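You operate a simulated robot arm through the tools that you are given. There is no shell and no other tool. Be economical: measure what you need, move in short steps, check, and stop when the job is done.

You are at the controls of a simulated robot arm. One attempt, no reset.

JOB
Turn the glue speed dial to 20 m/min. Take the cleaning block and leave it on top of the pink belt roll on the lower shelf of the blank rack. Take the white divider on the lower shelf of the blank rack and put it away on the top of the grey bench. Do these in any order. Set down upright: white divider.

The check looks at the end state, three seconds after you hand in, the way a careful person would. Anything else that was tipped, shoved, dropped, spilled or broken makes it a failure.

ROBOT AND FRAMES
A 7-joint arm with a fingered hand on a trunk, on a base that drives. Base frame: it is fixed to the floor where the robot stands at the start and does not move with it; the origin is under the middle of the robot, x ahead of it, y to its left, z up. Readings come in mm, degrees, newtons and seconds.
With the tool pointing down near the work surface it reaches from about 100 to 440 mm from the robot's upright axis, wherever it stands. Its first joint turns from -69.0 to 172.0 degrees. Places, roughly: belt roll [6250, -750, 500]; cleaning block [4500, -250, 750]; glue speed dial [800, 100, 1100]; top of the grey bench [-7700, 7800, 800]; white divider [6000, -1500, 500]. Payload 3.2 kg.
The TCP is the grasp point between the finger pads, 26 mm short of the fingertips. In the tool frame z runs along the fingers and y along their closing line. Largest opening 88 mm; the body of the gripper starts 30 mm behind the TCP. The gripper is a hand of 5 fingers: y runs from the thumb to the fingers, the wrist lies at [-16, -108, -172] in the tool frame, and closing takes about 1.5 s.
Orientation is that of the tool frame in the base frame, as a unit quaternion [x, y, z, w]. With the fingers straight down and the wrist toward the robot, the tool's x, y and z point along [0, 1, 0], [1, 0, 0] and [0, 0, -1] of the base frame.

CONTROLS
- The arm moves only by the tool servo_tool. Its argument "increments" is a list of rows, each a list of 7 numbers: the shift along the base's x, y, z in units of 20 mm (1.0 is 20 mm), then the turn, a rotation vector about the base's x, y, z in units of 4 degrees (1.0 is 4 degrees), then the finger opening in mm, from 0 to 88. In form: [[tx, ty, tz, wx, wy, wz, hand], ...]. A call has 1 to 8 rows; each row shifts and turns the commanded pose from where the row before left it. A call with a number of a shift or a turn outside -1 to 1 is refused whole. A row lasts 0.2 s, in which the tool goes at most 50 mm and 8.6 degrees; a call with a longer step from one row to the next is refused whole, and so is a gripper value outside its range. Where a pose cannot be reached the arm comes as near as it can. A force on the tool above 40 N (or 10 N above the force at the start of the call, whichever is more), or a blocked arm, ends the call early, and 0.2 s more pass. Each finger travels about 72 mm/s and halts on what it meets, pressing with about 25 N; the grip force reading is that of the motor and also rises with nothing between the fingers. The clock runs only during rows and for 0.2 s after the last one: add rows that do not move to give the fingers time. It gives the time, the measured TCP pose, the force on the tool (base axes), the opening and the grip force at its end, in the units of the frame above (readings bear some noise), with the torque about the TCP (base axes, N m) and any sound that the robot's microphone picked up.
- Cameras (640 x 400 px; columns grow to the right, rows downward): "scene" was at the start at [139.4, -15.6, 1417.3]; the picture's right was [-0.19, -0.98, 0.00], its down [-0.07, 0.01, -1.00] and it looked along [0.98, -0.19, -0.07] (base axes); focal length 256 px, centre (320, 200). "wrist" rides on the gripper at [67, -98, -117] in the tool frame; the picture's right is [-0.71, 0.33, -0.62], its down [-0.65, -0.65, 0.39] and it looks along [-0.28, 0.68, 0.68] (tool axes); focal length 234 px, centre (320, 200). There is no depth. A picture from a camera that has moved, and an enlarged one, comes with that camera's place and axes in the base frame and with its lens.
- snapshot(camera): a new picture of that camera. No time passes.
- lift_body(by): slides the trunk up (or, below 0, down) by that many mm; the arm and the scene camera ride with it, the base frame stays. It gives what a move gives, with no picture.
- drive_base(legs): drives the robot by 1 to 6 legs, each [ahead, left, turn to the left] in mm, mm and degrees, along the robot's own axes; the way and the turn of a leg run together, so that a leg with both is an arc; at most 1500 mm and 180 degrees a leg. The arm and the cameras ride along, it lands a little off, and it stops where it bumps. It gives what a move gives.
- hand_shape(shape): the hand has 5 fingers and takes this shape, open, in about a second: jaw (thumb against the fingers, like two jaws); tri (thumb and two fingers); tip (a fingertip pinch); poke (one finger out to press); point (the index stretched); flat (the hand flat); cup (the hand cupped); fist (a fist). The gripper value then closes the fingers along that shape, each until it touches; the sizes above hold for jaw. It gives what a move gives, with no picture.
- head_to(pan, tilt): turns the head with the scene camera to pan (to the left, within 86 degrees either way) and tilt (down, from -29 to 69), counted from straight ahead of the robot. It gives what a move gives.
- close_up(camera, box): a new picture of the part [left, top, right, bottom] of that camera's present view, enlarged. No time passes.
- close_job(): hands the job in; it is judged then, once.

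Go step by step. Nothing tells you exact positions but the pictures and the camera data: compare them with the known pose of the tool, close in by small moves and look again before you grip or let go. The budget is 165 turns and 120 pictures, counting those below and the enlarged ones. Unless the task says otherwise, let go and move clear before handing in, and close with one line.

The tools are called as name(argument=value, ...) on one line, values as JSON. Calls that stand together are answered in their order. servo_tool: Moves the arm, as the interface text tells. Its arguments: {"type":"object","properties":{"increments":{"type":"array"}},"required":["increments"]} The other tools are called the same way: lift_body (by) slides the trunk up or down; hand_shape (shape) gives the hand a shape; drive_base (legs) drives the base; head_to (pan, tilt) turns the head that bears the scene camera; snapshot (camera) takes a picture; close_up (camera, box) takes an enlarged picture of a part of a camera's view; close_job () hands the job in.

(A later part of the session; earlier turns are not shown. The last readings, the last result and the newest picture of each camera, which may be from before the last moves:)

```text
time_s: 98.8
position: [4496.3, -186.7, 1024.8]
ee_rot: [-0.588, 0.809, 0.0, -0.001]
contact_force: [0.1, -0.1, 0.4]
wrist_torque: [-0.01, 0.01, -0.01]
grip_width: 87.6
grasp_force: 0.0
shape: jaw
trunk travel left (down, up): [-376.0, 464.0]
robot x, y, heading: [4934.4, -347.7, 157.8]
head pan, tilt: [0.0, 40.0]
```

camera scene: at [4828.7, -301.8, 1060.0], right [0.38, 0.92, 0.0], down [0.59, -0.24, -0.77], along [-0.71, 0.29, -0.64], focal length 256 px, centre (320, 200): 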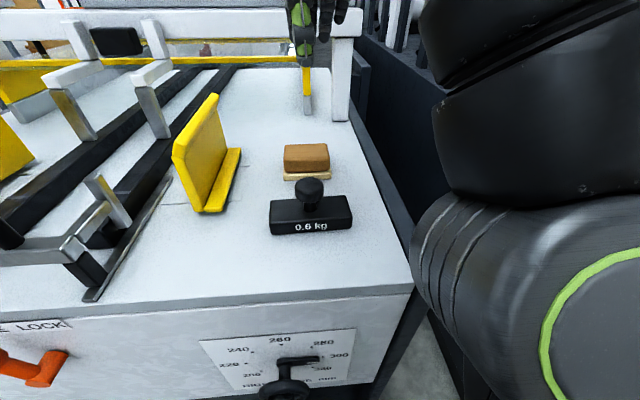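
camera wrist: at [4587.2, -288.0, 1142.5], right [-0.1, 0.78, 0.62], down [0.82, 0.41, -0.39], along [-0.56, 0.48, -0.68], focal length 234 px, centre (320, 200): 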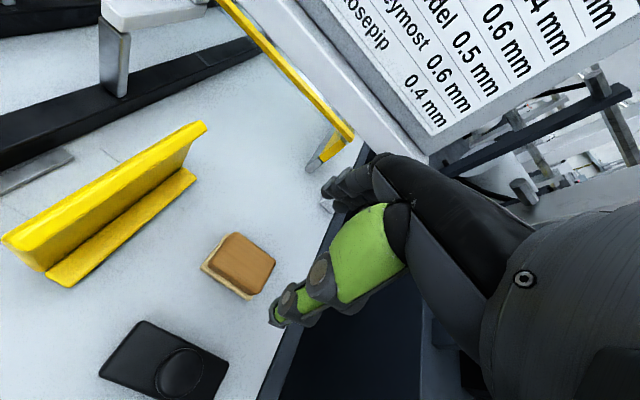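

lift_body(by=-100)

servo_tool(increments=[[0.1, -0.1, 0, 0, 0, 0, 78], [0, 0, 0, 0, 0, 0, 78]])

snapshot(camera="scene")

snapshot(camera="wrist")

```text
time_s: 100.1
position: [4496.6, -186.2, 925.8]
ee_rot: [-0.588, 0.809, 0.0, 0.0]
contact_force: [-0.5, 0.9, 0.0]
wrist_torque: [-0.02, 0.0, 0.0]
grip_width: 87.7
grasp_force: 0.0
shape: jaw
trunk travel left (down, up): [-276.0, 564.0]
robot x, y, heading: [4937.6, -348.0, 157.7]
head pan, tilt: [0.0, 40.0]
```

```text
time_s: 100.7
position: [4498.8, -187.6, 925.6]
ee_rot: [-0.587, 0.809, -0.001, -0.001]
contact_force: [-0.9, 0.7, -1.4]
wrist_torque: [-0.01, -0.01, -0.03]
grip_width: 78.2
grasp_force: 0.0
shape: jaw
trunk travel left (down, up): [-276.0, 564.0]
robot x, y, heading: [4936.7, -346.0, 157.6]
head pan, tilt: [0.0, 40.0]
```

```text
87 pictures are left
camera scene: at [4810.3, -294.1, 959.9], right [0.38, 0.92, 0.0], down [0.59, -0.25, -0.77], along [-0.71, 0.29, -0.64], focal length 256 px, centre (320, 200)
```

scene: 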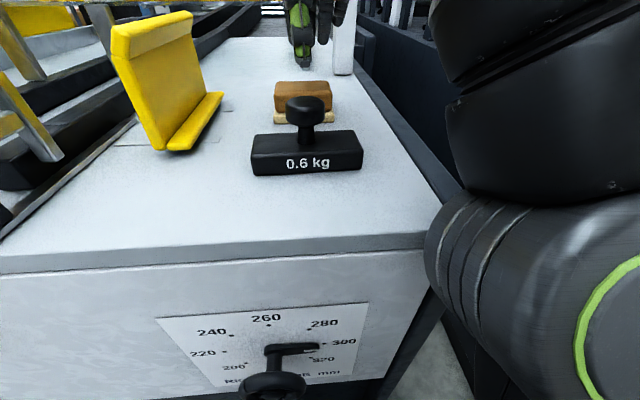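

```text
86 pictures are left
camera wrist: at [4570.9, -282.5, 1042.5], right [-0.1, 0.78, 0.62], down [0.82, 0.41, -0.39], along [-0.56, 0.47, -0.68], focal length 234 px, centre (320, 200)
```

wrist: 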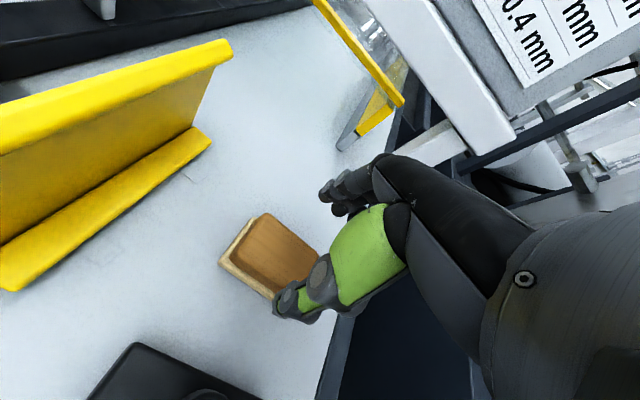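

Alignment is good. I'll lower to grasp height in two steps.

lift_body(by=-35)

snapshot(camera="wrist")

snapshot(camera="scene")

```text
time_s: 101.5
position: [4500.0, -187.7, 890.5]
ee_rot: [-0.588, 0.809, 0.0, -0.001]
contact_force: [-0.4, -0.6, 0.5]
wrist_torque: [0.03, -0.02, 0.04]
grip_width: 78.5
grasp_force: 0.1
shape: jaw
trunk travel left (down, up): [-241.0, 599.0]
robot x, y, heading: [4934.5, -347.8, 157.7]
head pan, tilt: [0.0, 40.0]
```

```text
85 pictures are left
camera wrist: at [4570.8, -282.3, 1007.4], right [-0.1, 0.78, 0.62], down [0.82, 0.41, -0.39], along [-0.56, 0.48, -0.68], focal length 234 px, centre (320, 200)
```

wrist: 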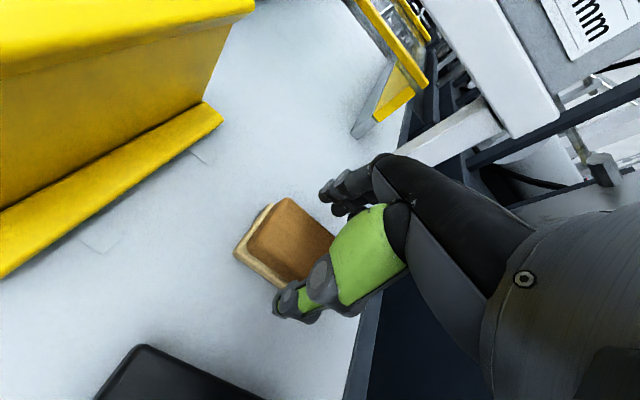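

```text
84 pictures are left
camera scene: at [4810.2, -294.1, 924.8], right [0.38, 0.92, 0.0], down [0.59, -0.25, -0.77], along [-0.71, 0.29, -0.64], focal length 256 px, centre (320, 200)
```

scene: 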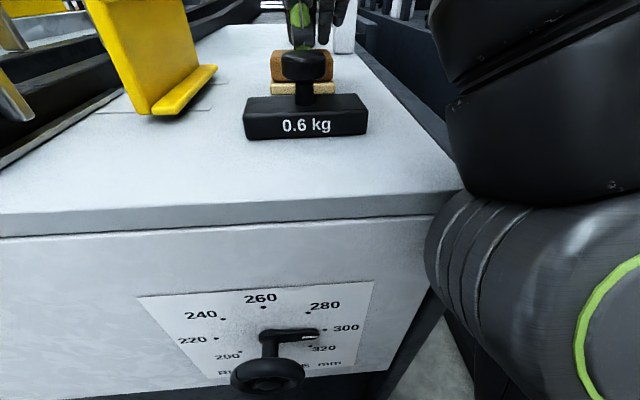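

lift_body(by=-28)

close_up(camera="wrist", box=[200, 150, 400, 350])

close_up(camera="scene", box=[220, 0, 400, 140])

```text
time_s: 102.3
position: [4506.5, -193.0, 869.1]
ee_rot: [-0.587, 0.81, 0.006, -0.004]
contact_force: [-1.5, 0.4, 1.6]
wrist_torque: [-0.06, 0.04, -0.02]
grip_width: 78.6
grasp_force: 0.2
shape: jaw
trunk travel left (down, up): [-213.0, 627.0]
robot x, y, heading: [4937.6, -344.3, 157.5]
head pan, tilt: [0.0, 40.0]
```

```text
2.00 times, centred on (300, 250) of wrist
camera zoom: at [4580.1, -287.2, 984.1], right [-0.09, 0.77, 0.63], down [0.82, 0.42, -0.4], along [-0.57, 0.48, -0.67], focal length 468 px, centre (360, 100)
```

zoom: 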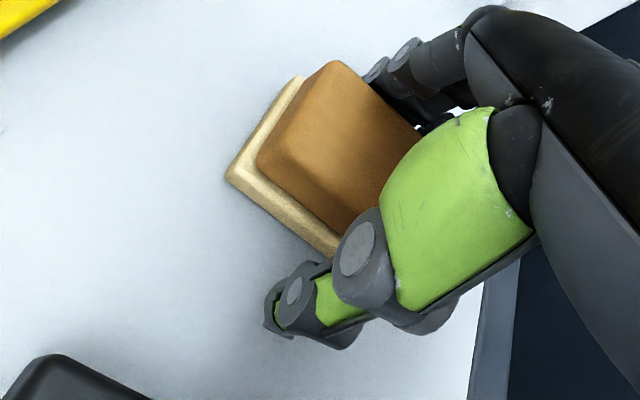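

```text
2.86 times, centred on (310, 70) of scene
camera zoom: at [4817.4, -298.0, 898.4], right [0.38, 0.92, 0.0], down [0.59, -0.24, -0.77], along [-0.71, 0.3, -0.64], focal length 730 px, centre (349, 571)
```

zoom: 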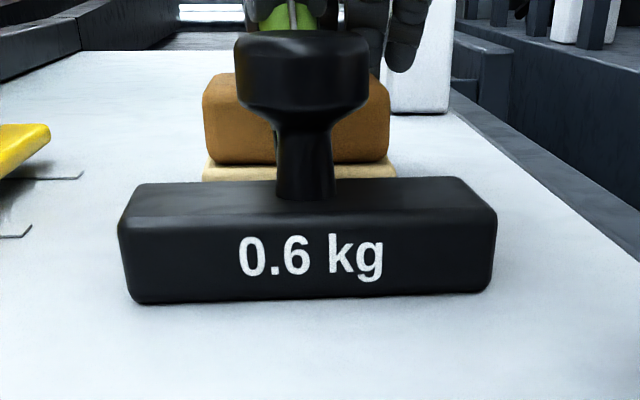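

Lowering the trunk brought a slight contact of the robot's body: the tool shifted about 8 mm. I'll raise it a little and finish the descent with the arm.

lift_body(by=20)

snapshot(camera="scene")

```text
time_s: 102.9
position: [4500.6, -188.8, 884.4]
ee_rot: [-0.588, 0.809, 0.001, -0.002]
contact_force: [-0.2, 0.5, 0.3]
wrist_torque: [0.02, 0.02, -0.02]
grip_width: 78.1
grasp_force: 0.1
shape: jaw
trunk travel left (down, up): [-233.0, 607.0]
robot x, y, heading: [4935.5, -345.9, 157.7]
head pan, tilt: [0.0, 40.0]
```

```text
81 pictures are left
camera scene: at [4813.2, -294.9, 918.0], right [0.38, 0.92, 0.0], down [0.59, -0.24, -0.77], along [-0.71, 0.29, -0.64], focal length 256 px, centre (320, 200)
```

scene: 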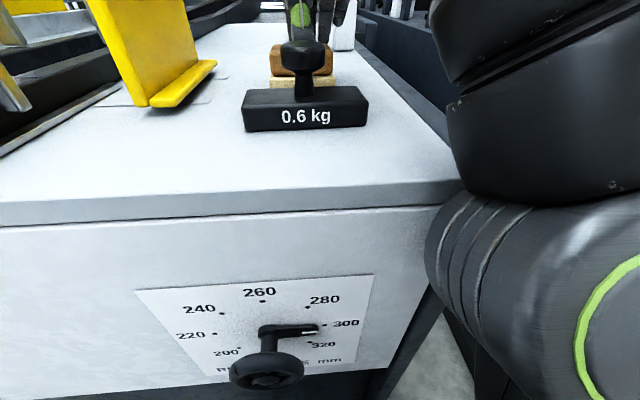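

servo_tool(increments=[[0, 0, -0.3, 0, 0, 0, 78], [0, 0, -0.3, 0, 0, 0, 78], [0, 0, -0.3, 0, 0, 0, 78], [0, 0, -0.2, 0, 0, 0, 78], [0, 0, 0, 0, 0, 0, 78]])

close_up(camera="wrist", box=[200, 150, 400, 350])

```text
time_s: 104.1
position: [4503.9, -188.4, 862.7]
ee_rot: [-0.586, 0.81, 0.002, -0.002]
contact_force: [0.3, 0.1, 0.6]
wrist_torque: [0.01, 0.0, 0.01]
grip_width: 78.0
grasp_force: 0.1
shape: jaw
trunk travel left (down, up): [-233.0, 607.0]
robot x, y, heading: [4933.8, -347.6, 157.6]
head pan, tilt: [0.0, 40.0]
```

```text
2.00 times, centred on (300, 250) of wrist
camera zoom: at [4576.8, -282.6, 979.5], right [-0.09, 0.78, 0.62], down [0.82, 0.41, -0.39], along [-0.56, 0.48, -0.67], focal length 468 px, centre (360, 100)
```

zoom: 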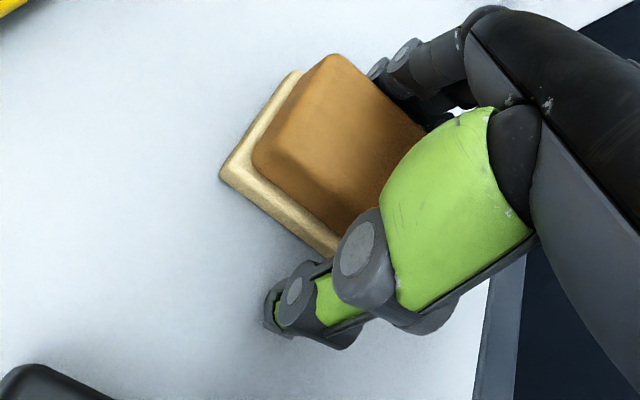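

The thumb is in front of the block and the fingers behind it. I'll close.

servo_tool(increments=[[0, 0, 0, 0, 0, 0, 65], [0, 0, 0, 0, 0, 0, 55], [0, 0, 0, 0, 0, 0, 45], [0, 0, 0, 0, 0, 0, 38], [0, 0, 0, 0, 0, 0, 35], [0, 0, 0, 0, 0, 0, 35], [0, 0, 0, 0, 0, 0, 35]])

close_up(camera="wrist", box=[200, 150, 400, 350])

```text
time_s: 105.7
position: [4505.0, -188.1, 863.5]
ee_rot: [-0.588, 0.809, 0.001, -0.004]
contact_force: [-0.8, -0.4, 5.9]
wrist_torque: [-0.04, -0.2, 0.06]
grip_width: 47.4
grasp_force: 25.2
shape: jaw
trunk travel left (down, up): [-233.0, 607.0]
robot x, y, heading: [4936.7, -341.8, 157.5]
head pan, tilt: [0.0, 40.0]
```

```text
2.00 times, centred on (300, 250) of wrist
camera zoom: at [4577.3, -282.1, 980.4], right [-0.09, 0.78, 0.62], down [0.82, 0.41, -0.4], along [-0.57, 0.48, -0.67], focal length 468 px, centre (360, 100)
```

zoom: 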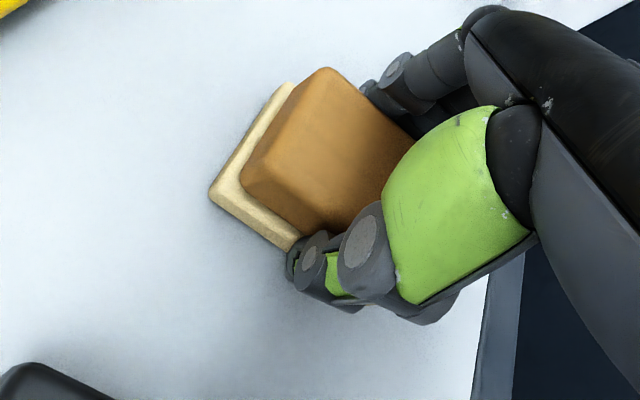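

Gripped at 47 mm. I'll lift straight up.

lift_body(by=120)

snapshot(camera="wrist")

snapshot(camera="scene")

```text
time_s: 107.2
position: [4498.8, -188.0, 980.9]
ee_rot: [-0.587, 0.81, -0.001, -0.001]
contact_force: [-0.2, -0.6, -0.8]
wrist_torque: [-0.01, -0.01, -0.01]
grip_width: 46.8
grasp_force: 24.6
shape: jaw
trunk travel left (down, up): [-353.0, 487.0]
robot x, y, heading: [4935.0, -349.1, 157.5]
head pan, tilt: [0.0, 40.0]
```

```text
78 pictures are left
camera wrist: at [4570.4, -282.1, 1097.2], right [-0.1, 0.78, 0.62], down [0.82, 0.41, -0.39], along [-0.56, 0.48, -0.68], focal length 234 px, centre (320, 200)
```

wrist: 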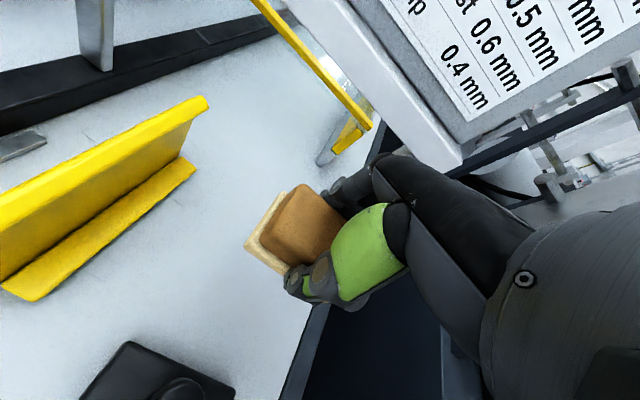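

```text
77 pictures are left
camera scene: at [4810.1, -294.0, 1036.9], right [0.38, 0.92, 0.0], down [0.59, -0.25, -0.77], along [-0.71, 0.29, -0.64], focal length 256 px, centre (320, 200)
```

scene: 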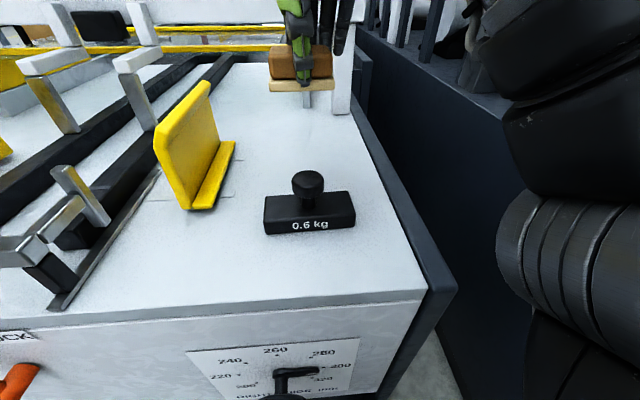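

The block is held cleanly. I'll back off, turn around and look at the rack.

drive_base(legs=[[-400, 0, 0], [0, 0, -176]])

head_to(pan=0, tilt=25)

snapshot(camera="scene")

snapshot(camera="wrist")

```text
time_s: 116.9
position: [5754.8, -629.4, 980.8]
ee_rot: [0.789, 0.615, 0.0, 0.0]
contact_force: [0.1, -0.1, -1.3]
wrist_torque: [-0.01, 0.01, 0.03]
grip_width: 46.4
grasp_force: 25.0
shape: jaw
trunk travel left (down, up): [-353.0, 487.0]
robot x, y, heading: [5306.1, -498.2, -18.1]
head pan, tilt: [0.0, 40.0]
```

```text
time_s: 117.7
position: [5755.2, -629.0, 980.9]
ee_rot: [0.788, 0.615, 0.001, -0.001]
contact_force: [0.2, 0.2, -0.4]
wrist_torque: [0.02, -0.02, 0.02]
grip_width: 46.7
grasp_force: 24.8
shape: jaw
trunk travel left (down, up): [-353.0, 487.0]
robot x, y, heading: [5306.9, -498.6, -18.6]
head pan, tilt: [0.0, 25.0]
```

```text
76 pictures are left
camera scene: at [5442.4, -543.7, 1060.2], right [-0.32, -0.95, 0.0], down [-0.4, 0.13, -0.91], along [0.86, -0.29, -0.42], focal length 256 px, centre (320, 200)
```

scene: 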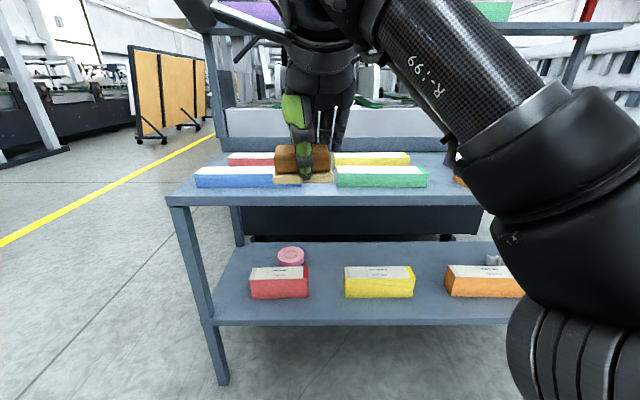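

```text
75 pictures are left
camera wrist: at [5676.6, -540.9, 1097.2], right [0.15, -0.77, 0.62], down [-0.79, -0.47, -0.39], along [0.59, -0.44, -0.68], focal length 234 px, centre (320, 200)
```

wrist: 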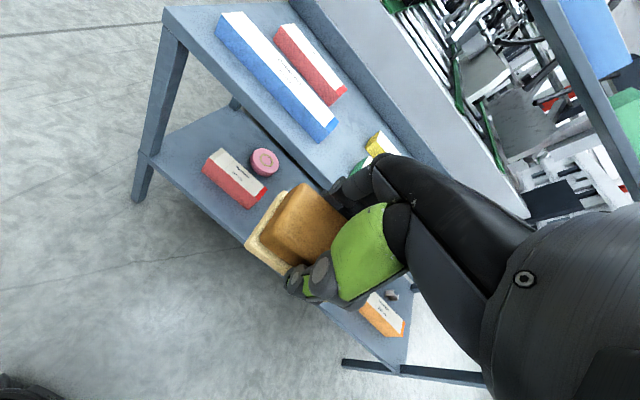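

The pink roll lies flat on the lower shelf near [6301, −706], with its top at about z = 405, behind a red carton. I'll look down to judge how close my base can get, and zoom in on the rack.

close_up(camera="scene", box=[200, 220, 360, 340])

close_up(camera="wrist", box=[120, 100, 320, 240])

head_to(pan=0, tilt=69)

snapshot(camera="scene")

```text
3.33 times, centred on (280, 280) of scene
camera zoom: at [5442.4, -543.7, 1060.2], right [-0.32, -0.95, 0.0], down [-0.4, 0.13, -0.91], along [0.86, -0.29, -0.42], focal length 852 px, centre (453, -67)
```

zoom: 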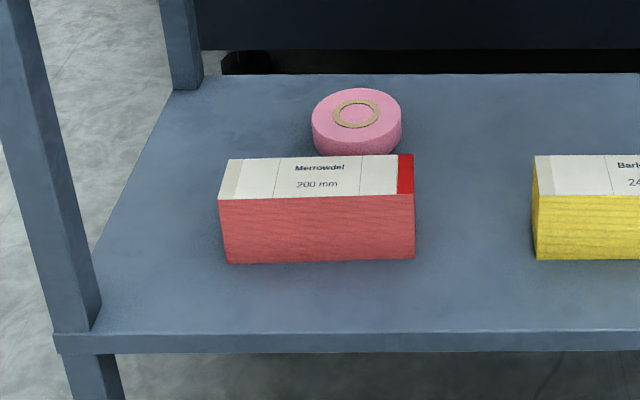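

```text
2.86 times, centred on (220, 170) of wrist
camera zoom: at [5676.6, -540.9, 1097.2], right [0.15, -0.77, 0.62], down [-0.79, -0.47, -0.39], along [0.59, -0.44, -0.68], focal length 669 px, centre (606, 286)
```

zoom: 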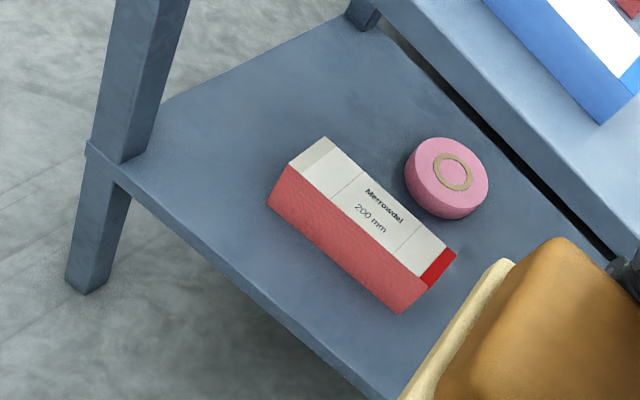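

```text
time_s: 118.8
position: [5755.0, -627.7, 979.9]
ee_rot: [0.788, 0.615, 0.001, 0.0]
contact_force: [0.9, -0.3, -1.6]
wrist_torque: [0.01, 0.02, 0.01]
grip_width: 46.6
grasp_force: 25.0
shape: jaw
trunk travel left (down, up): [-353.0, 487.0]
robot x, y, heading: [5307.2, -498.1, -18.5]
head pan, tilt: [0.0, 68.8]
```

```text
72 pictures are left
camera scene: at [5408.1, -532.3, 1000.8], right [-0.32, -0.95, 0.0], down [-0.88, 0.3, -0.36], along [0.34, -0.12, -0.93], focal length 256 px, centre (320, 200)
```

scene: 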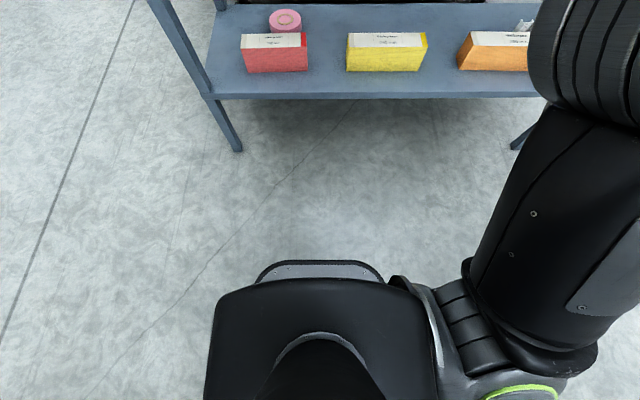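

The base is low enough to slide under the lower shelf. I need to know how the arm lies when the hand is low, so I'll lower the tool in free space and look.

servo_tool(increments=[[-0.2, 0.07, -1, 0, 0, 0, 35], [-0.2, 0.07, -1, 0, 0, 0, 35], [-0.2, 0.07, -1, 0, 0, 0, 35], [-0.2, 0.07, -1, 0, 0, 0, 35], [-0.2, 0.07, -1, 0, 0, 0, 35], [-0.2, 0.07, -1, 0, 0, 0, 35], [-0.2, 0.07, -1, 0, 0, 0, 35], [-0.2, 0.07, -1, 0, 0, 0, 35]])

servo_tool(increments=[[0, 0, -1, 0, 0, 0, 35], [0, 0, -1, 0, 0, 0, 35], [0, 0, -1, 0, 0, 0, 35], [0, 0, -1, 0, 0, 0, 35], [0, 0, -1, 0, 0, 0, 35], [0, 0, -1, 0, 0, 0, 35], [0, 0, -1, 0, 0, 0, 35], [0, 0, 0, 0, 0, 0, 35]])

head_to(pan=-15, tilt=50)

snapshot(camera="scene")

```text
time_s: 120.6
position: [5723.5, -617.1, 819.7]
ee_rot: [0.789, 0.614, 0.001, -0.001]
contact_force: [-0.4, 0.0, -1.0]
wrist_torque: [0.03, 0.04, 0.01]
grip_width: 46.5
grasp_force: 25.1
shape: jaw
trunk travel left (down, up): [-353.0, 487.0]
robot x, y, heading: [5308.0, -500.7, -18.6]
head pan, tilt: [0.0, 68.8]
```

```text
time_s: 122.4
position: [5722.1, -616.0, 679.0]
ee_rot: [0.788, 0.615, 0.0, -0.001]
contact_force: [0.3, -0.6, -0.8]
wrist_torque: [0.01, -0.04, -0.01]
grip_width: 46.1
grasp_force: 25.3
shape: jaw
trunk travel left (down, up): [-353.0, 487.0]
robot x, y, heading: [5306.8, -500.6, -18.4]
head pan, tilt: [0.0, 68.8]
```

```text
time_s: 123.2
position: [5722.0, -617.0, 680.6]
ee_rot: [0.789, 0.615, 0.001, -0.001]
contact_force: [-0.2, -0.1, -1.5]
wrist_torque: [0.0, -0.03, 0.02]
grip_width: 46.4
grasp_force: 25.0
shape: jaw
trunk travel left (down, up): [-353.0, 487.0]
robot x, y, heading: [5303.1, -503.4, -18.5]
head pan, tilt: [-15.0, 50.0]
```

```text
71 pictures are left
camera scene: at [5419.3, -556.9, 1022.7], right [-0.55, -0.83, 0.0], down [-0.64, 0.42, -0.64], along [0.54, -0.35, -0.77], focal length 256 px, centre (320, 200)
```

scene: 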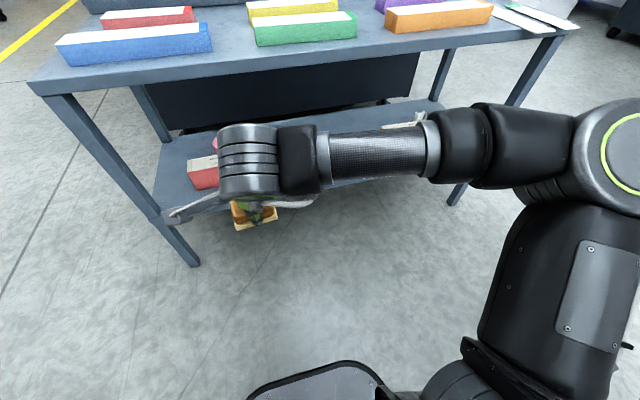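

With the hand low, the forearm lies level at wrist height, so it fits between the shelves. I'll pitch the tool 20° forward, lower the trunk and shift left in line with the roll.

servo_tool(increments=[[0, 0, 0, -0.316, -0.949, 0, 35], [0, 0, 0, -0.316, -0.949, 0, 35], [0, 0, 0, -0.316, -0.949, 0, 35], [0, 0, 0, -0.316, -0.949, 0, 35], [0, 0, 0, -0.316, -0.949, 0, 35], [0, 0, 0, 0, 0, 0, 35]])

lift_body(by=-165)

drive_base(legs=[[150, 95, 0]])

head_to(pan=0, tilt=40)

snapshot(camera="scene")

snapshot(camera="wrist")

```text
time_s: 124.6
position: [5723.8, -618.3, 680.4]
ee_rot: [0.776, 0.606, 0.097, 0.145]
contact_force: [-0.5, -0.1, -0.6]
wrist_torque: [-0.01, -0.04, -0.01]
grip_width: 46.4
grasp_force: 24.6
shape: jaw
trunk travel left (down, up): [-353.0, 487.0]
robot x, y, heading: [5305.9, -501.4, -18.4]
head pan, tilt: [-15.0, 50.0]
```

```text
time_s: 126.5
position: [5722.5, -619.4, 515.7]
ee_rot: [0.776, 0.606, 0.098, 0.145]
contact_force: [0.5, -0.9, -0.7]
wrist_torque: [0.02, 0.02, 0.04]
grip_width: 46.2
grasp_force: 25.0
shape: jaw
trunk travel left (down, up): [-188.0, 652.0]
robot x, y, heading: [5308.2, -499.5, -18.5]
head pan, tilt: [-15.0, 50.0]
```

```text
time_s: 128.0
position: [5894.6, -574.3, 515.6]
ee_rot: [0.777, 0.604, 0.097, 0.145]
contact_force: [0.0, -0.2, -0.7]
wrist_torque: [0.01, 0.0, -0.03]
grip_width: 46.5
grasp_force: 25.0
shape: jaw
trunk travel left (down, up): [-188.0, 652.0]
robot x, y, heading: [5477.8, -457.2, -18.3]
head pan, tilt: [-15.0, 50.0]
```

```text
time_s: 128.8
position: [5894.7, -574.8, 515.9]
ee_rot: [0.777, 0.605, 0.096, 0.144]
contact_force: [0.3, 0.2, -1.6]
wrist_torque: [-0.02, -0.01, -0.01]
grip_width: 46.0
grasp_force: 24.9
shape: jaw
trunk travel left (down, up): [-188.0, 652.0]
robot x, y, heading: [5477.4, -457.5, -18.9]
head pan, tilt: [0.0, 40.0]
```

```text
70 pictures are left
camera scene: at [5607.1, -498.4, 871.9], right [-0.32, -0.95, 0.0], down [-0.61, 0.2, -0.77], along [0.73, -0.24, -0.64], focal length 256 px, centre (320, 200)
```

scene: 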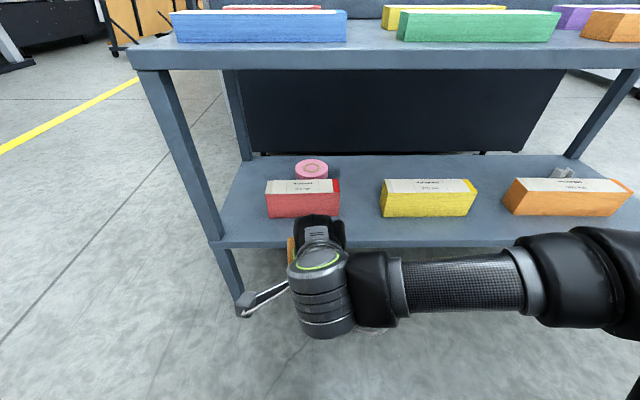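

```text
69 pictures are left
camera wrist: at [5783.8, -476.2, 590.2], right [-0.08, -0.69, 0.72], down [-0.63, -0.52, -0.57], along [0.77, -0.5, -0.4], focal length 234 px, centre (320, 200)
```

wrist: 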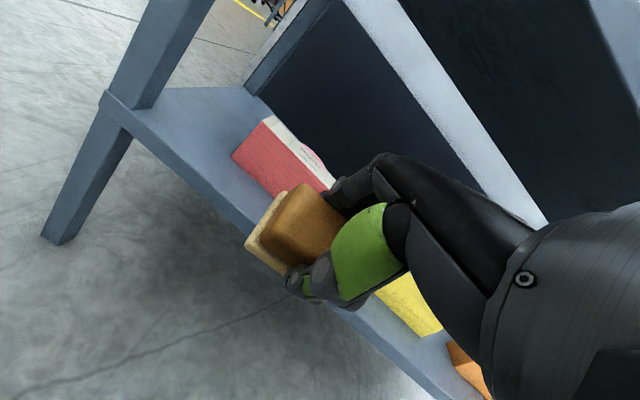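

Everything lines up: the roll is 425 mm ahead of the tool and the block clears the carton. I'll drive in and check.

drive_base(legs=[[240, 10, 0]])

snapshot(camera="scene")

snapshot(camera="wrist")

```text
time_s: 130.6
position: [6124.7, -641.5, 515.7]
ee_rot: [0.776, 0.606, 0.097, 0.144]
contact_force: [-0.7, 0.2, -0.9]
wrist_torque: [0.0, -0.01, 0.0]
grip_width: 46.2
grasp_force: 25.0
shape: jaw
trunk travel left (down, up): [-188.0, 652.0]
robot x, y, heading: [5710.3, -524.5, -18.6]
head pan, tilt: [0.0, 40.0]
```

```text
68 pictures are left
camera scene: at [5837.6, -564.7, 871.9], right [-0.32, -0.95, 0.0], down [-0.61, 0.2, -0.77], along [0.73, -0.24, -0.64], focal length 256 px, centre (320, 200)
```

scene: 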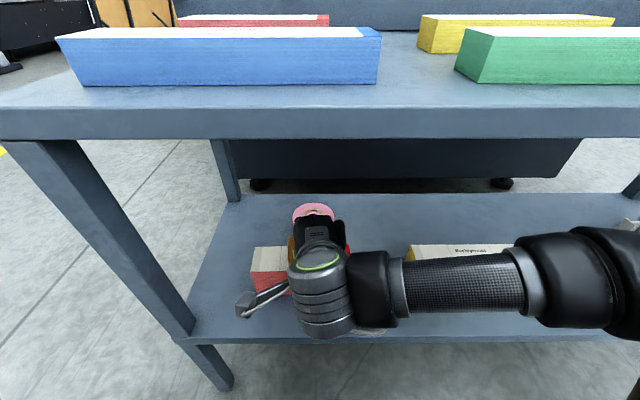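

```text
67 pictures are left
camera wrist: at [6014.2, -542.2, 590.2], right [-0.07, -0.69, 0.72], down [-0.63, -0.52, -0.57], along [0.77, -0.49, -0.4], focal length 234 px, centre (320, 200)
```

wrist: 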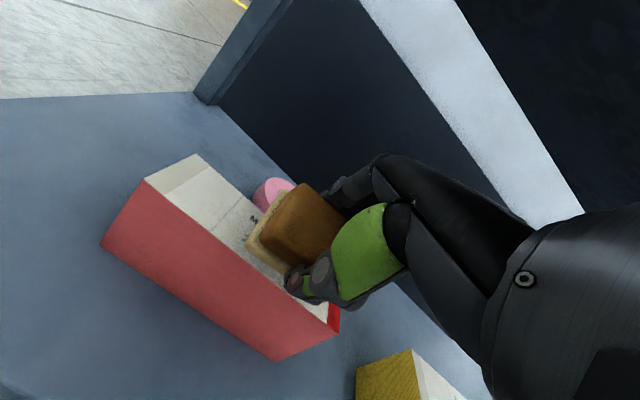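

Still clear. I'll drive in 135 mm more and look.

drive_base(legs=[[135, 0, 0]])

snapshot(camera="wrist")

snapshot(camera="scene")

```text
time_s: 131.9
position: [6234.2, -677.9, 514.9]
ee_rot: [0.778, 0.604, 0.098, 0.143]
contact_force: [0.3, 0.5, -1.0]
wrist_torque: [0.0, 0.04, 0.01]
grip_width: 46.1
grasp_force: 25.0
shape: jaw
trunk travel left (down, up): [-188.0, 652.0]
robot x, y, heading: [5825.8, -556.2, -18.7]
head pan, tilt: [0.0, 40.0]
stopped in leg 1: the robot was blocked; the commanded pose is now the measured one
```

```text
66 pictures are left
camera wrist: at [6123.6, -579.6, 590.2], right [-0.08, -0.69, 0.71], down [-0.63, -0.52, -0.57], along [0.77, -0.5, -0.4], focal length 234 px, centre (320, 200)
```

wrist: 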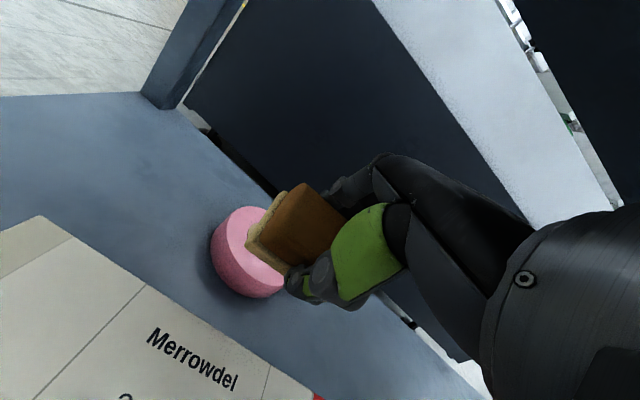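

```text
65 pictures are left
camera scene: at [5946.8, -599.5, 872.1], right [-0.32, -0.95, 0.0], down [-0.6, 0.21, -0.77], along [0.73, -0.25, -0.64], focal length 256 px, centre (320, 200)
```

scene: 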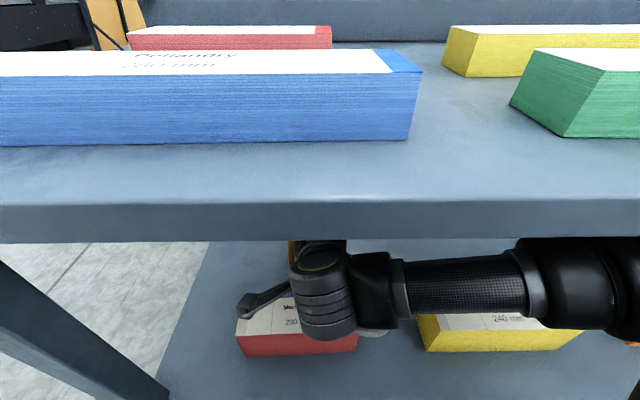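

The base bumped something lightly at the rack. I'll ease back 10 mm and continue with the arm.

drive_base(legs=[[-12, 0, 0]])

servo_tool(increments=[[0.6, -0.2, 0, 0, 0, 0, 35], [0.6, -0.2, 0, 0, 0, 0, 35], [0.6, -0.2, 0, 0, 0, 0, 35], [0.6, -0.2, 0, 0, 0, 0, 35], [0.6, -0.2, 0, 0, 0, 0, 35], [0.6, -0.2, 0, 0, 0, 0, 35], [0, 0, 0, 0, 0, 0, 35]])

snapshot(camera="wrist")

```text
time_s: 132.6
position: [6226.7, -674.5, 514.2]
ee_rot: [0.778, 0.604, 0.097, 0.143]
contact_force: [0.1, 0.2, -0.6]
wrist_torque: [-0.02, -0.01, 0.02]
grip_width: 46.0
grasp_force: 25.0
shape: jaw
trunk travel left (down, up): [-188.0, 652.0]
robot x, y, heading: [5813.9, -555.5, -19.0]
head pan, tilt: [0.0, 40.0]
```

```text
time_s: 134.2
position: [6289.9, -710.2, 517.0]
ee_rot: [0.783, 0.597, 0.109, 0.139]
contact_force: [-0.8, -0.2, -2.1]
wrist_torque: [0.0, 0.0, -0.02]
grip_width: 46.3
grasp_force: 25.5
shape: jaw
trunk travel left (down, up): [-188.0, 652.0]
robot x, y, heading: [5812.8, -558.8, -18.8]
head pan, tilt: [0.0, 40.0]
```

```text
64 pictures are left
camera wrist: at [6180.4, -612.4, 593.7], right [-0.1, -0.71, 0.7], down [-0.63, -0.5, -0.6], along [0.77, -0.5, -0.4], focal length 234 px, centre (320, 200)
```

wrist: 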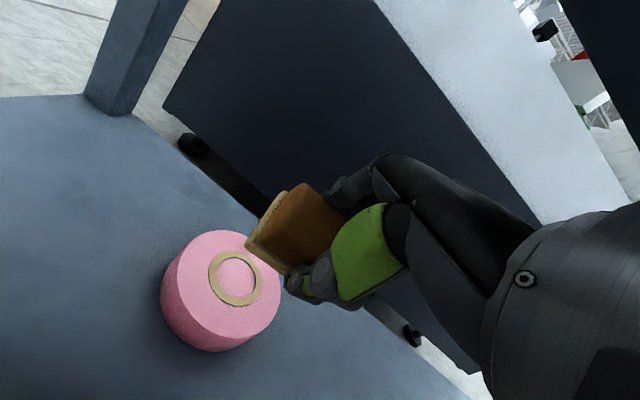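

The tool lags about 12 mm behind its command, so something on the arm may be touching. I'll look at the forearm.

head_to(pan=-25, tilt=45)

snapshot(camera="scene")

```text
time_s: 135.1
position: [6291.2, -709.4, 518.3]
ee_rot: [0.782, 0.597, 0.11, 0.139]
contact_force: [0.8, 0.6, -0.6]
wrist_torque: [-0.04, -0.01, 0.01]
grip_width: 46.3
grasp_force: 25.2
shape: jaw
trunk travel left (down, up): [-188.0, 652.0]
robot x, y, heading: [5815.4, -556.9, -19.0]
head pan, tilt: [-25.0, 45.0]
```

```text
63 pictures are left
camera scene: at [5906.3, -638.4, 863.0], right [-0.69, -0.72, -0.02], down [-0.5, 0.5, -0.71], along [0.52, -0.48, -0.71], focal length 256 px, centre (320, 200)
```

scene: 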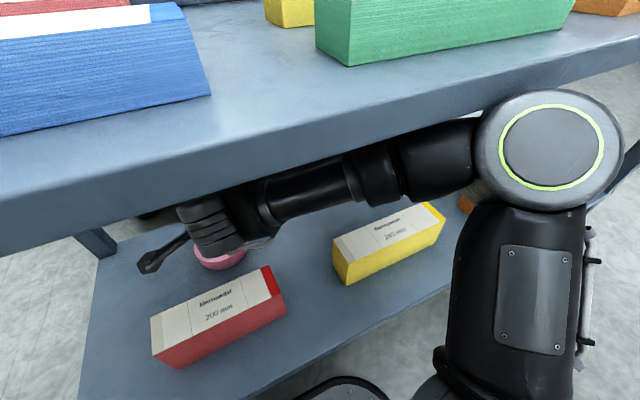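

The elbow touches the upper shelf's front edge. I'll retract slightly, lower the trunk, then re-advance.

servo_tool(increments=[[-0.5, 0.17, 0, 0, 0, 0, 35], [-0.5, 0.17, 0, 0, 0, 0, 35], [0, 0, 0, 0, 0, 0, 35]])

lift_body(by=-45)

snapshot(camera="wrist")

snapshot(camera="scene")

```text
time_s: 135.9
position: [6275.5, -702.0, 514.6]
ee_rot: [0.782, 0.6, 0.106, 0.134]
contact_force: [-0.2, 0.0, -0.9]
wrist_torque: [0.02, 0.0, -0.02]
grip_width: 46.1
grasp_force: 24.7
shape: jaw
trunk travel left (down, up): [-188.0, 652.0]
robot x, y, heading: [5815.1, -556.3, -18.7]
head pan, tilt: [-25.0, 45.0]
```

```text
time_s: 136.8
position: [6279.3, -692.7, 469.6]
ee_rot: [0.778, 0.604, 0.097, 0.144]
contact_force: [0.5, 1.1, -0.7]
wrist_torque: [-0.01, 0.01, 0.01]
grip_width: 45.8
grasp_force: 24.9
shape: jaw
trunk travel left (down, up): [-143.0, 697.0]
robot x, y, heading: [5812.2, -555.1, -18.8]
head pan, tilt: [-25.0, 45.0]
```

```text
62 pictures are left
camera wrist: at [6168.4, -593.6, 545.3], right [-0.08, -0.69, 0.72], down [-0.63, -0.52, -0.57], along [0.77, -0.5, -0.4], focal length 234 px, centre (320, 200)
```

wrist: 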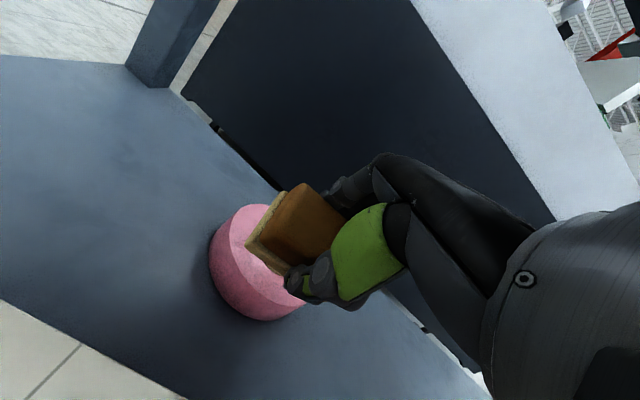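

```text
61 pictures are left
camera scene: at [5919.3, -626.9, 820.0], right [-0.69, -0.72, 0.0], down [-0.51, 0.49, -0.71], along [0.51, -0.49, -0.71], focal length 256 px, centre (320, 200)
```

scene: 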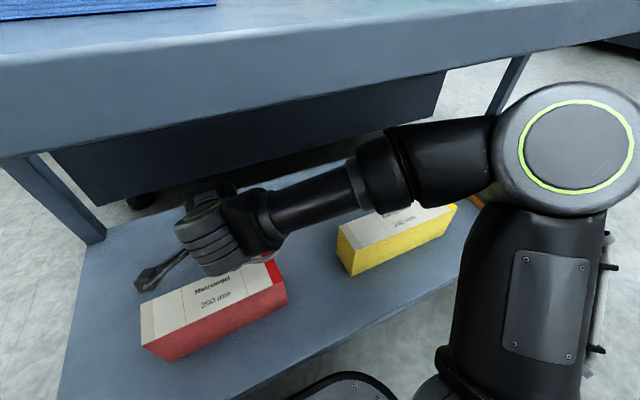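

Free again. I'll advance over the roll centre and lower until the near edge touches.

servo_tool(increments=[[0.4, -0.08, 0, 0, 0, 0, 35], [0.4, -0.08, 0, 0, 0, 0, 35], [0.4, -0.08, 0, 0, 0, 0, 35], [0, 0, 0, 0, 0, 0, 35]])

lift_body(by=-12)

snapshot(camera="wrist")

```text
time_s: 137.8
position: [6301.9, -697.4, 469.8]
ee_rot: [0.778, 0.605, 0.097, 0.143]
contact_force: [-0.4, 0.8, -1.2]
wrist_torque: [0.0, 0.0, -0.06]
grip_width: 46.2
grasp_force: 24.8
shape: jaw
trunk travel left (down, up): [-143.0, 697.0]
robot x, y, heading: [5812.3, -553.0, -18.9]
head pan, tilt: [-25.0, 45.0]
```

```text
time_s: 138.4
position: [6301.7, -697.3, 458.4]
ee_rot: [0.778, 0.604, 0.097, 0.143]
contact_force: [0.5, 1.1, -1.0]
wrist_torque: [0.02, -0.02, -0.03]
grip_width: 45.9
grasp_force: 25.2
shape: jaw
trunk travel left (down, up): [-131.0, 709.0]
robot x, y, heading: [5813.2, -556.7, -18.8]
head pan, tilt: [-25.0, 45.0]
```

```text
60 pictures are left
camera wrist: at [6192.1, -598.7, 532.9], right [-0.08, -0.69, 0.72], down [-0.63, -0.52, -0.57], along [0.77, -0.5, -0.4], focal length 234 px, centre (320, 200)
```

wrist: 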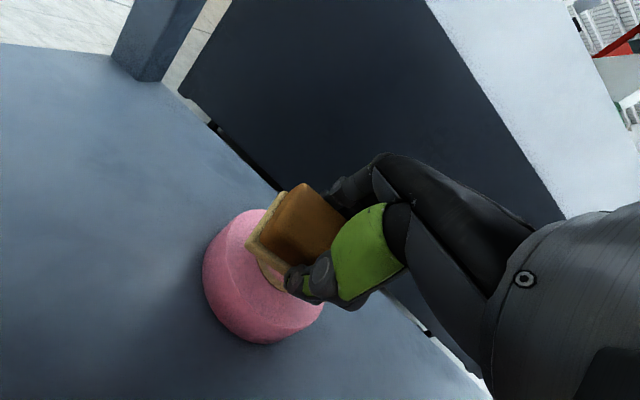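

I'll try flattening the block by 12° before lowering the rest.

servo_tool(increments=[[0, 0, 0.1, 0.316, 0.949, 0, 35], [0, 0, 0, 0.316, 0.949, 0, 35], [0, 0, 0, 0.316, 0.949, 0, 35], [0, 0, 0, 0, 0, 0, 35]])

close_up(camera="wrist", box=[190, 160, 390, 360])

```text
time_s: 139.4
position: [6303.1, -697.2, 459.9]
ee_rot: [0.788, 0.612, 0.038, 0.058]
contact_force: [-0.8, 0.6, -1.2]
wrist_torque: [-0.01, 0.04, 0.01]
grip_width: 45.9
grasp_force: 25.0
shape: jaw
trunk travel left (down, up): [-131.0, 709.0]
robot x, y, heading: [5815.7, -556.1, -18.9]
head pan, tilt: [-25.0, 45.0]
```

```text
2.00 times, centred on (290, 260) of wrist
camera zoom: at [6210.0, -604.6, 561.6], right [0.06, -0.74, 0.67], down [-0.74, -0.48, -0.47], along [0.67, -0.47, -0.58], focal length 468 px, centre (380, 80)
```

zoom: 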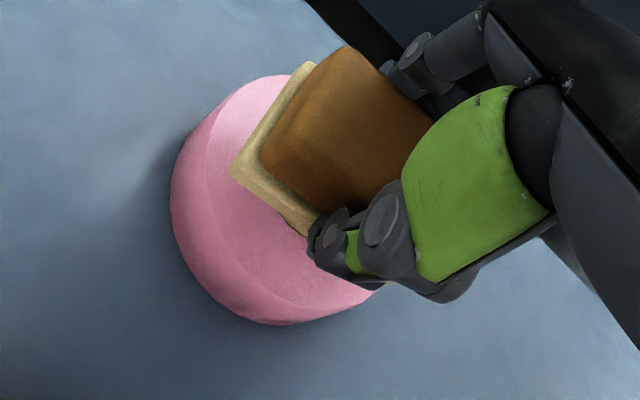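

That worked. I'll flatten the rest and lower gently until contact.

servo_tool(increments=[[0, 0, 0, 0.316, 0.949, 0, 35], [0, 0, 0, 0.316, 0.949, 0, 35], [0, 0, -0.15, 0, 0, 0, 35], [0, 0, -0.15, 0, 0, 0, 35], [0, 0, -0.15, 0, 0, 0, 35], [0, 0, 0, 0, 0, 0, 35]])

close_up(camera="wrist", box=[190, 160, 390, 360])

```text
time_s: 140.8
position: [6302.2, -697.4, 451.3]
ee_rot: [0.79, 0.613, -0.001, -0.002]
contact_force: [0.4, -0.2, -0.8]
wrist_torque: [0.02, 0.0, 0.01]
grip_width: 45.8
grasp_force: 25.2
shape: jaw
trunk travel left (down, up): [-131.0, 709.0]
robot x, y, heading: [5814.2, -557.7, -18.9]
head pan, tilt: [-25.0, 45.0]
```

```text
2.00 times, centred on (290, 260) of wrist
camera zoom: at [6224.4, -609.5, 567.8], right [0.15, -0.77, 0.62], down [-0.8, -0.47, -0.39], along [0.59, -0.44, -0.68], focal length 468 px, centre (380, 80)
```

zoom: 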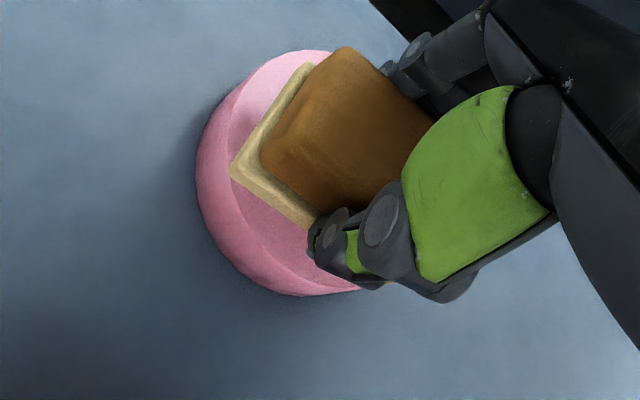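

servo_tool(increments=[[0, 0, -0.1, 0, 0, 0, 35], [0, 0, -0.1, 0, 0, 0, 35], [0, 0, -0.1, 0, 0, 0, 35], [0, 0, 0, 0, 0, 0, 35]])

```text
time_s: 141.8
position: [6303.0, -697.2, 444.3]
ee_rot: [0.79, 0.613, 0.0, -0.002]
contact_force: [0.1, -0.2, -1.1]
wrist_torque: [0.0, 0.01, 0.01]
grip_width: 45.9
grasp_force: 25.2
shape: jaw
trunk travel left (down, up): [-131.0, 709.0]
robot x, y, heading: [5815.3, -555.0, -18.7]
head pan, tilt: [-25.0, 45.0]
```

servo_tool(increments=[[0, 0, -0.1, 0, 0, 0, 35], [0, 0, -0.1, 0, 0, 0, 35], [0, 0, -0.1, 0, 0, 0, 35], [0, 0, 0, 0, 0, 0, 35]])

close_up(camera="wrist", box=[190, 160, 390, 360])

```text
time_s: 142.8
position: [6301.3, -697.3, 439.5]
ee_rot: [0.79, 0.613, 0.0, -0.002]
contact_force: [-1.3, -0.4, -0.8]
wrist_torque: [0.02, 0.0, -0.01]
grip_width: 46.1
grasp_force: 25.0
shape: jaw
trunk travel left (down, up): [-131.0, 709.0]
robot x, y, heading: [5815.5, -559.8, -19.1]
head pan, tilt: [-25.0, 45.0]
```

```text
2.00 times, centred on (290, 260) of wrist
camera zoom: at [6224.6, -609.5, 555.7], right [0.15, -0.77, 0.62], down [-0.8, -0.47, -0.39], along [0.59, -0.44, -0.68], focal length 468 px, centre (380, 80)
```

zoom: 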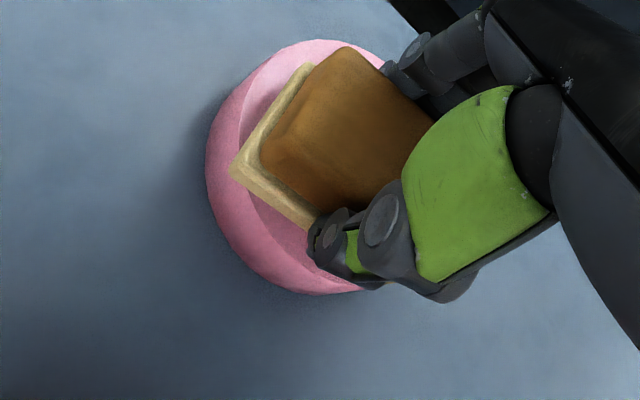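

servo_tool(increments=[[0, 0, -0.1, 0, 0, 0, 35], [0, 0, -0.1, 0, 0, 0, 35], [0, 0, -0.1, 0, 0, 0, 35], [0, 0, -0.1, 0, 0, 0, 35], [0, 0, 0, 0, 0, 0, 35]])

close_up(camera="wrist", box=[190, 160, 390, 360])

```text
time_s: 144.0
position: [6302.4, -697.7, 430.8]
ee_rot: [0.79, 0.613, 0.0, 0.0]
contact_force: [-0.7, 0.4, -1.6]
wrist_torque: [-0.01, 0.02, -0.02]
grip_width: 45.9
grasp_force: 25.0
shape: jaw
trunk travel left (down, up): [-131.0, 709.0]
robot x, y, heading: [5814.1, -559.1, -19.0]
head pan, tilt: [-25.0, 45.0]
```

```text
2.00 times, centred on (290, 260) of wrist
camera zoom: at [6224.5, -609.7, 547.4], right [0.15, -0.77, 0.62], down [-0.8, -0.47, -0.39], along [0.59, -0.44, -0.68], focal length 468 px, centre (380, 80)
```

zoom: 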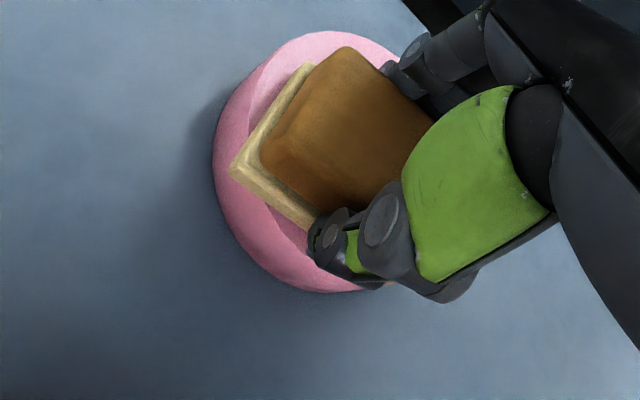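

No contact yet, so the roll is lower than I took it, which puts it slightly farther in. I'll move 10 mm forward and continue down.

servo_tool(increments=[[0.25, -0.1, 0, 0, 0, 0, 35], [0.25, -0.1, -0.1, 0, 0, 0, 35], [0, 0, -0.1, 0, 0, 0, 35], [0, 0, -0.1, 0, 0, 0, 35], [0, 0, -0.1, 0, 0, 0, 35], [0, 0, 0, 0, 0, 0, 35]])

close_up(camera="wrist", box=[190, 160, 390, 360])

```text
time_s: 145.4
position: [6312.0, -700.6, 427.1]
ee_rot: [0.79, 0.613, 0.003, 0.002]
contact_force: [0.2, -1.9, 27.3]
wrist_torque: [0.06, 0.4, -0.03]
grip_width: 46.8
grasp_force: 25.2
shape: jaw
trunk travel left (down, up): [-131.0, 709.0]
robot x, y, heading: [5813.2, -553.0, -18.6]
head pan, tilt: [-25.0, 45.0]
```

```text
2.00 times, centred on (290, 260) of wrist
camera zoom: at [6233.4, -613.3, 543.7], right [0.14, -0.77, 0.62], down [-0.79, -0.47, -0.4], along [0.6, -0.44, -0.67], focal length 468 px, centre (380, 80)
```

zoom: 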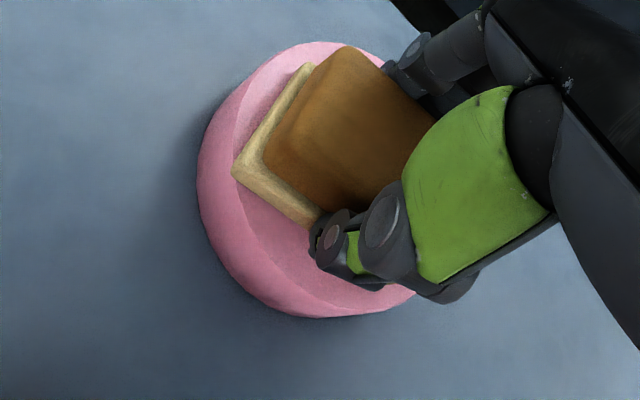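

Contact: the block rests flat on the roll. I'll relieve the pressure and open.

servo_tool(increments=[[0, 0, 0.12, 0, 0, 0, 35], [0, 0, 0, 0, 0, 0, 48], [0, 0, 0, 0, 0, 0, 55], [0, 0, 0, 0, 0, 0, 65], [0, 0, 0, 0, 0, 0, 72], [0, 0, 0, 0, 0, 0, 72]])

close_up(camera="wrist", box=[190, 160, 390, 360])

```text
time_s: 146.8
position: [6311.9, -701.2, 424.6]
ee_rot: [0.79, 0.613, 0.0, -0.001]
contact_force: [0.5, 0.6, 0.4]
wrist_torque: [0.02, 0.01, -0.03]
grip_width: 71.6
grasp_force: 0.1
shape: jaw
trunk travel left (down, up): [-131.0, 709.0]
robot x, y, heading: [5813.9, -554.5, -18.9]
head pan, tilt: [-25.0, 45.0]
```

```text
2.00 times, centred on (290, 260) of wrist
camera zoom: at [6234.3, -613.7, 541.7], right [0.15, -0.77, 0.62], down [-0.8, -0.47, -0.39], along [0.59, -0.44, -0.68], focal length 468 px, centre (380, 80)
```

zoom: 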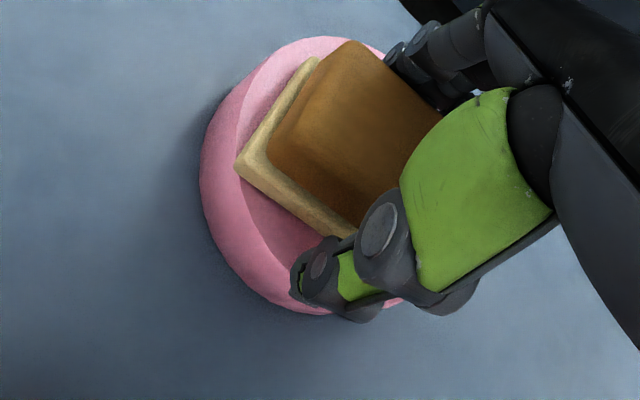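

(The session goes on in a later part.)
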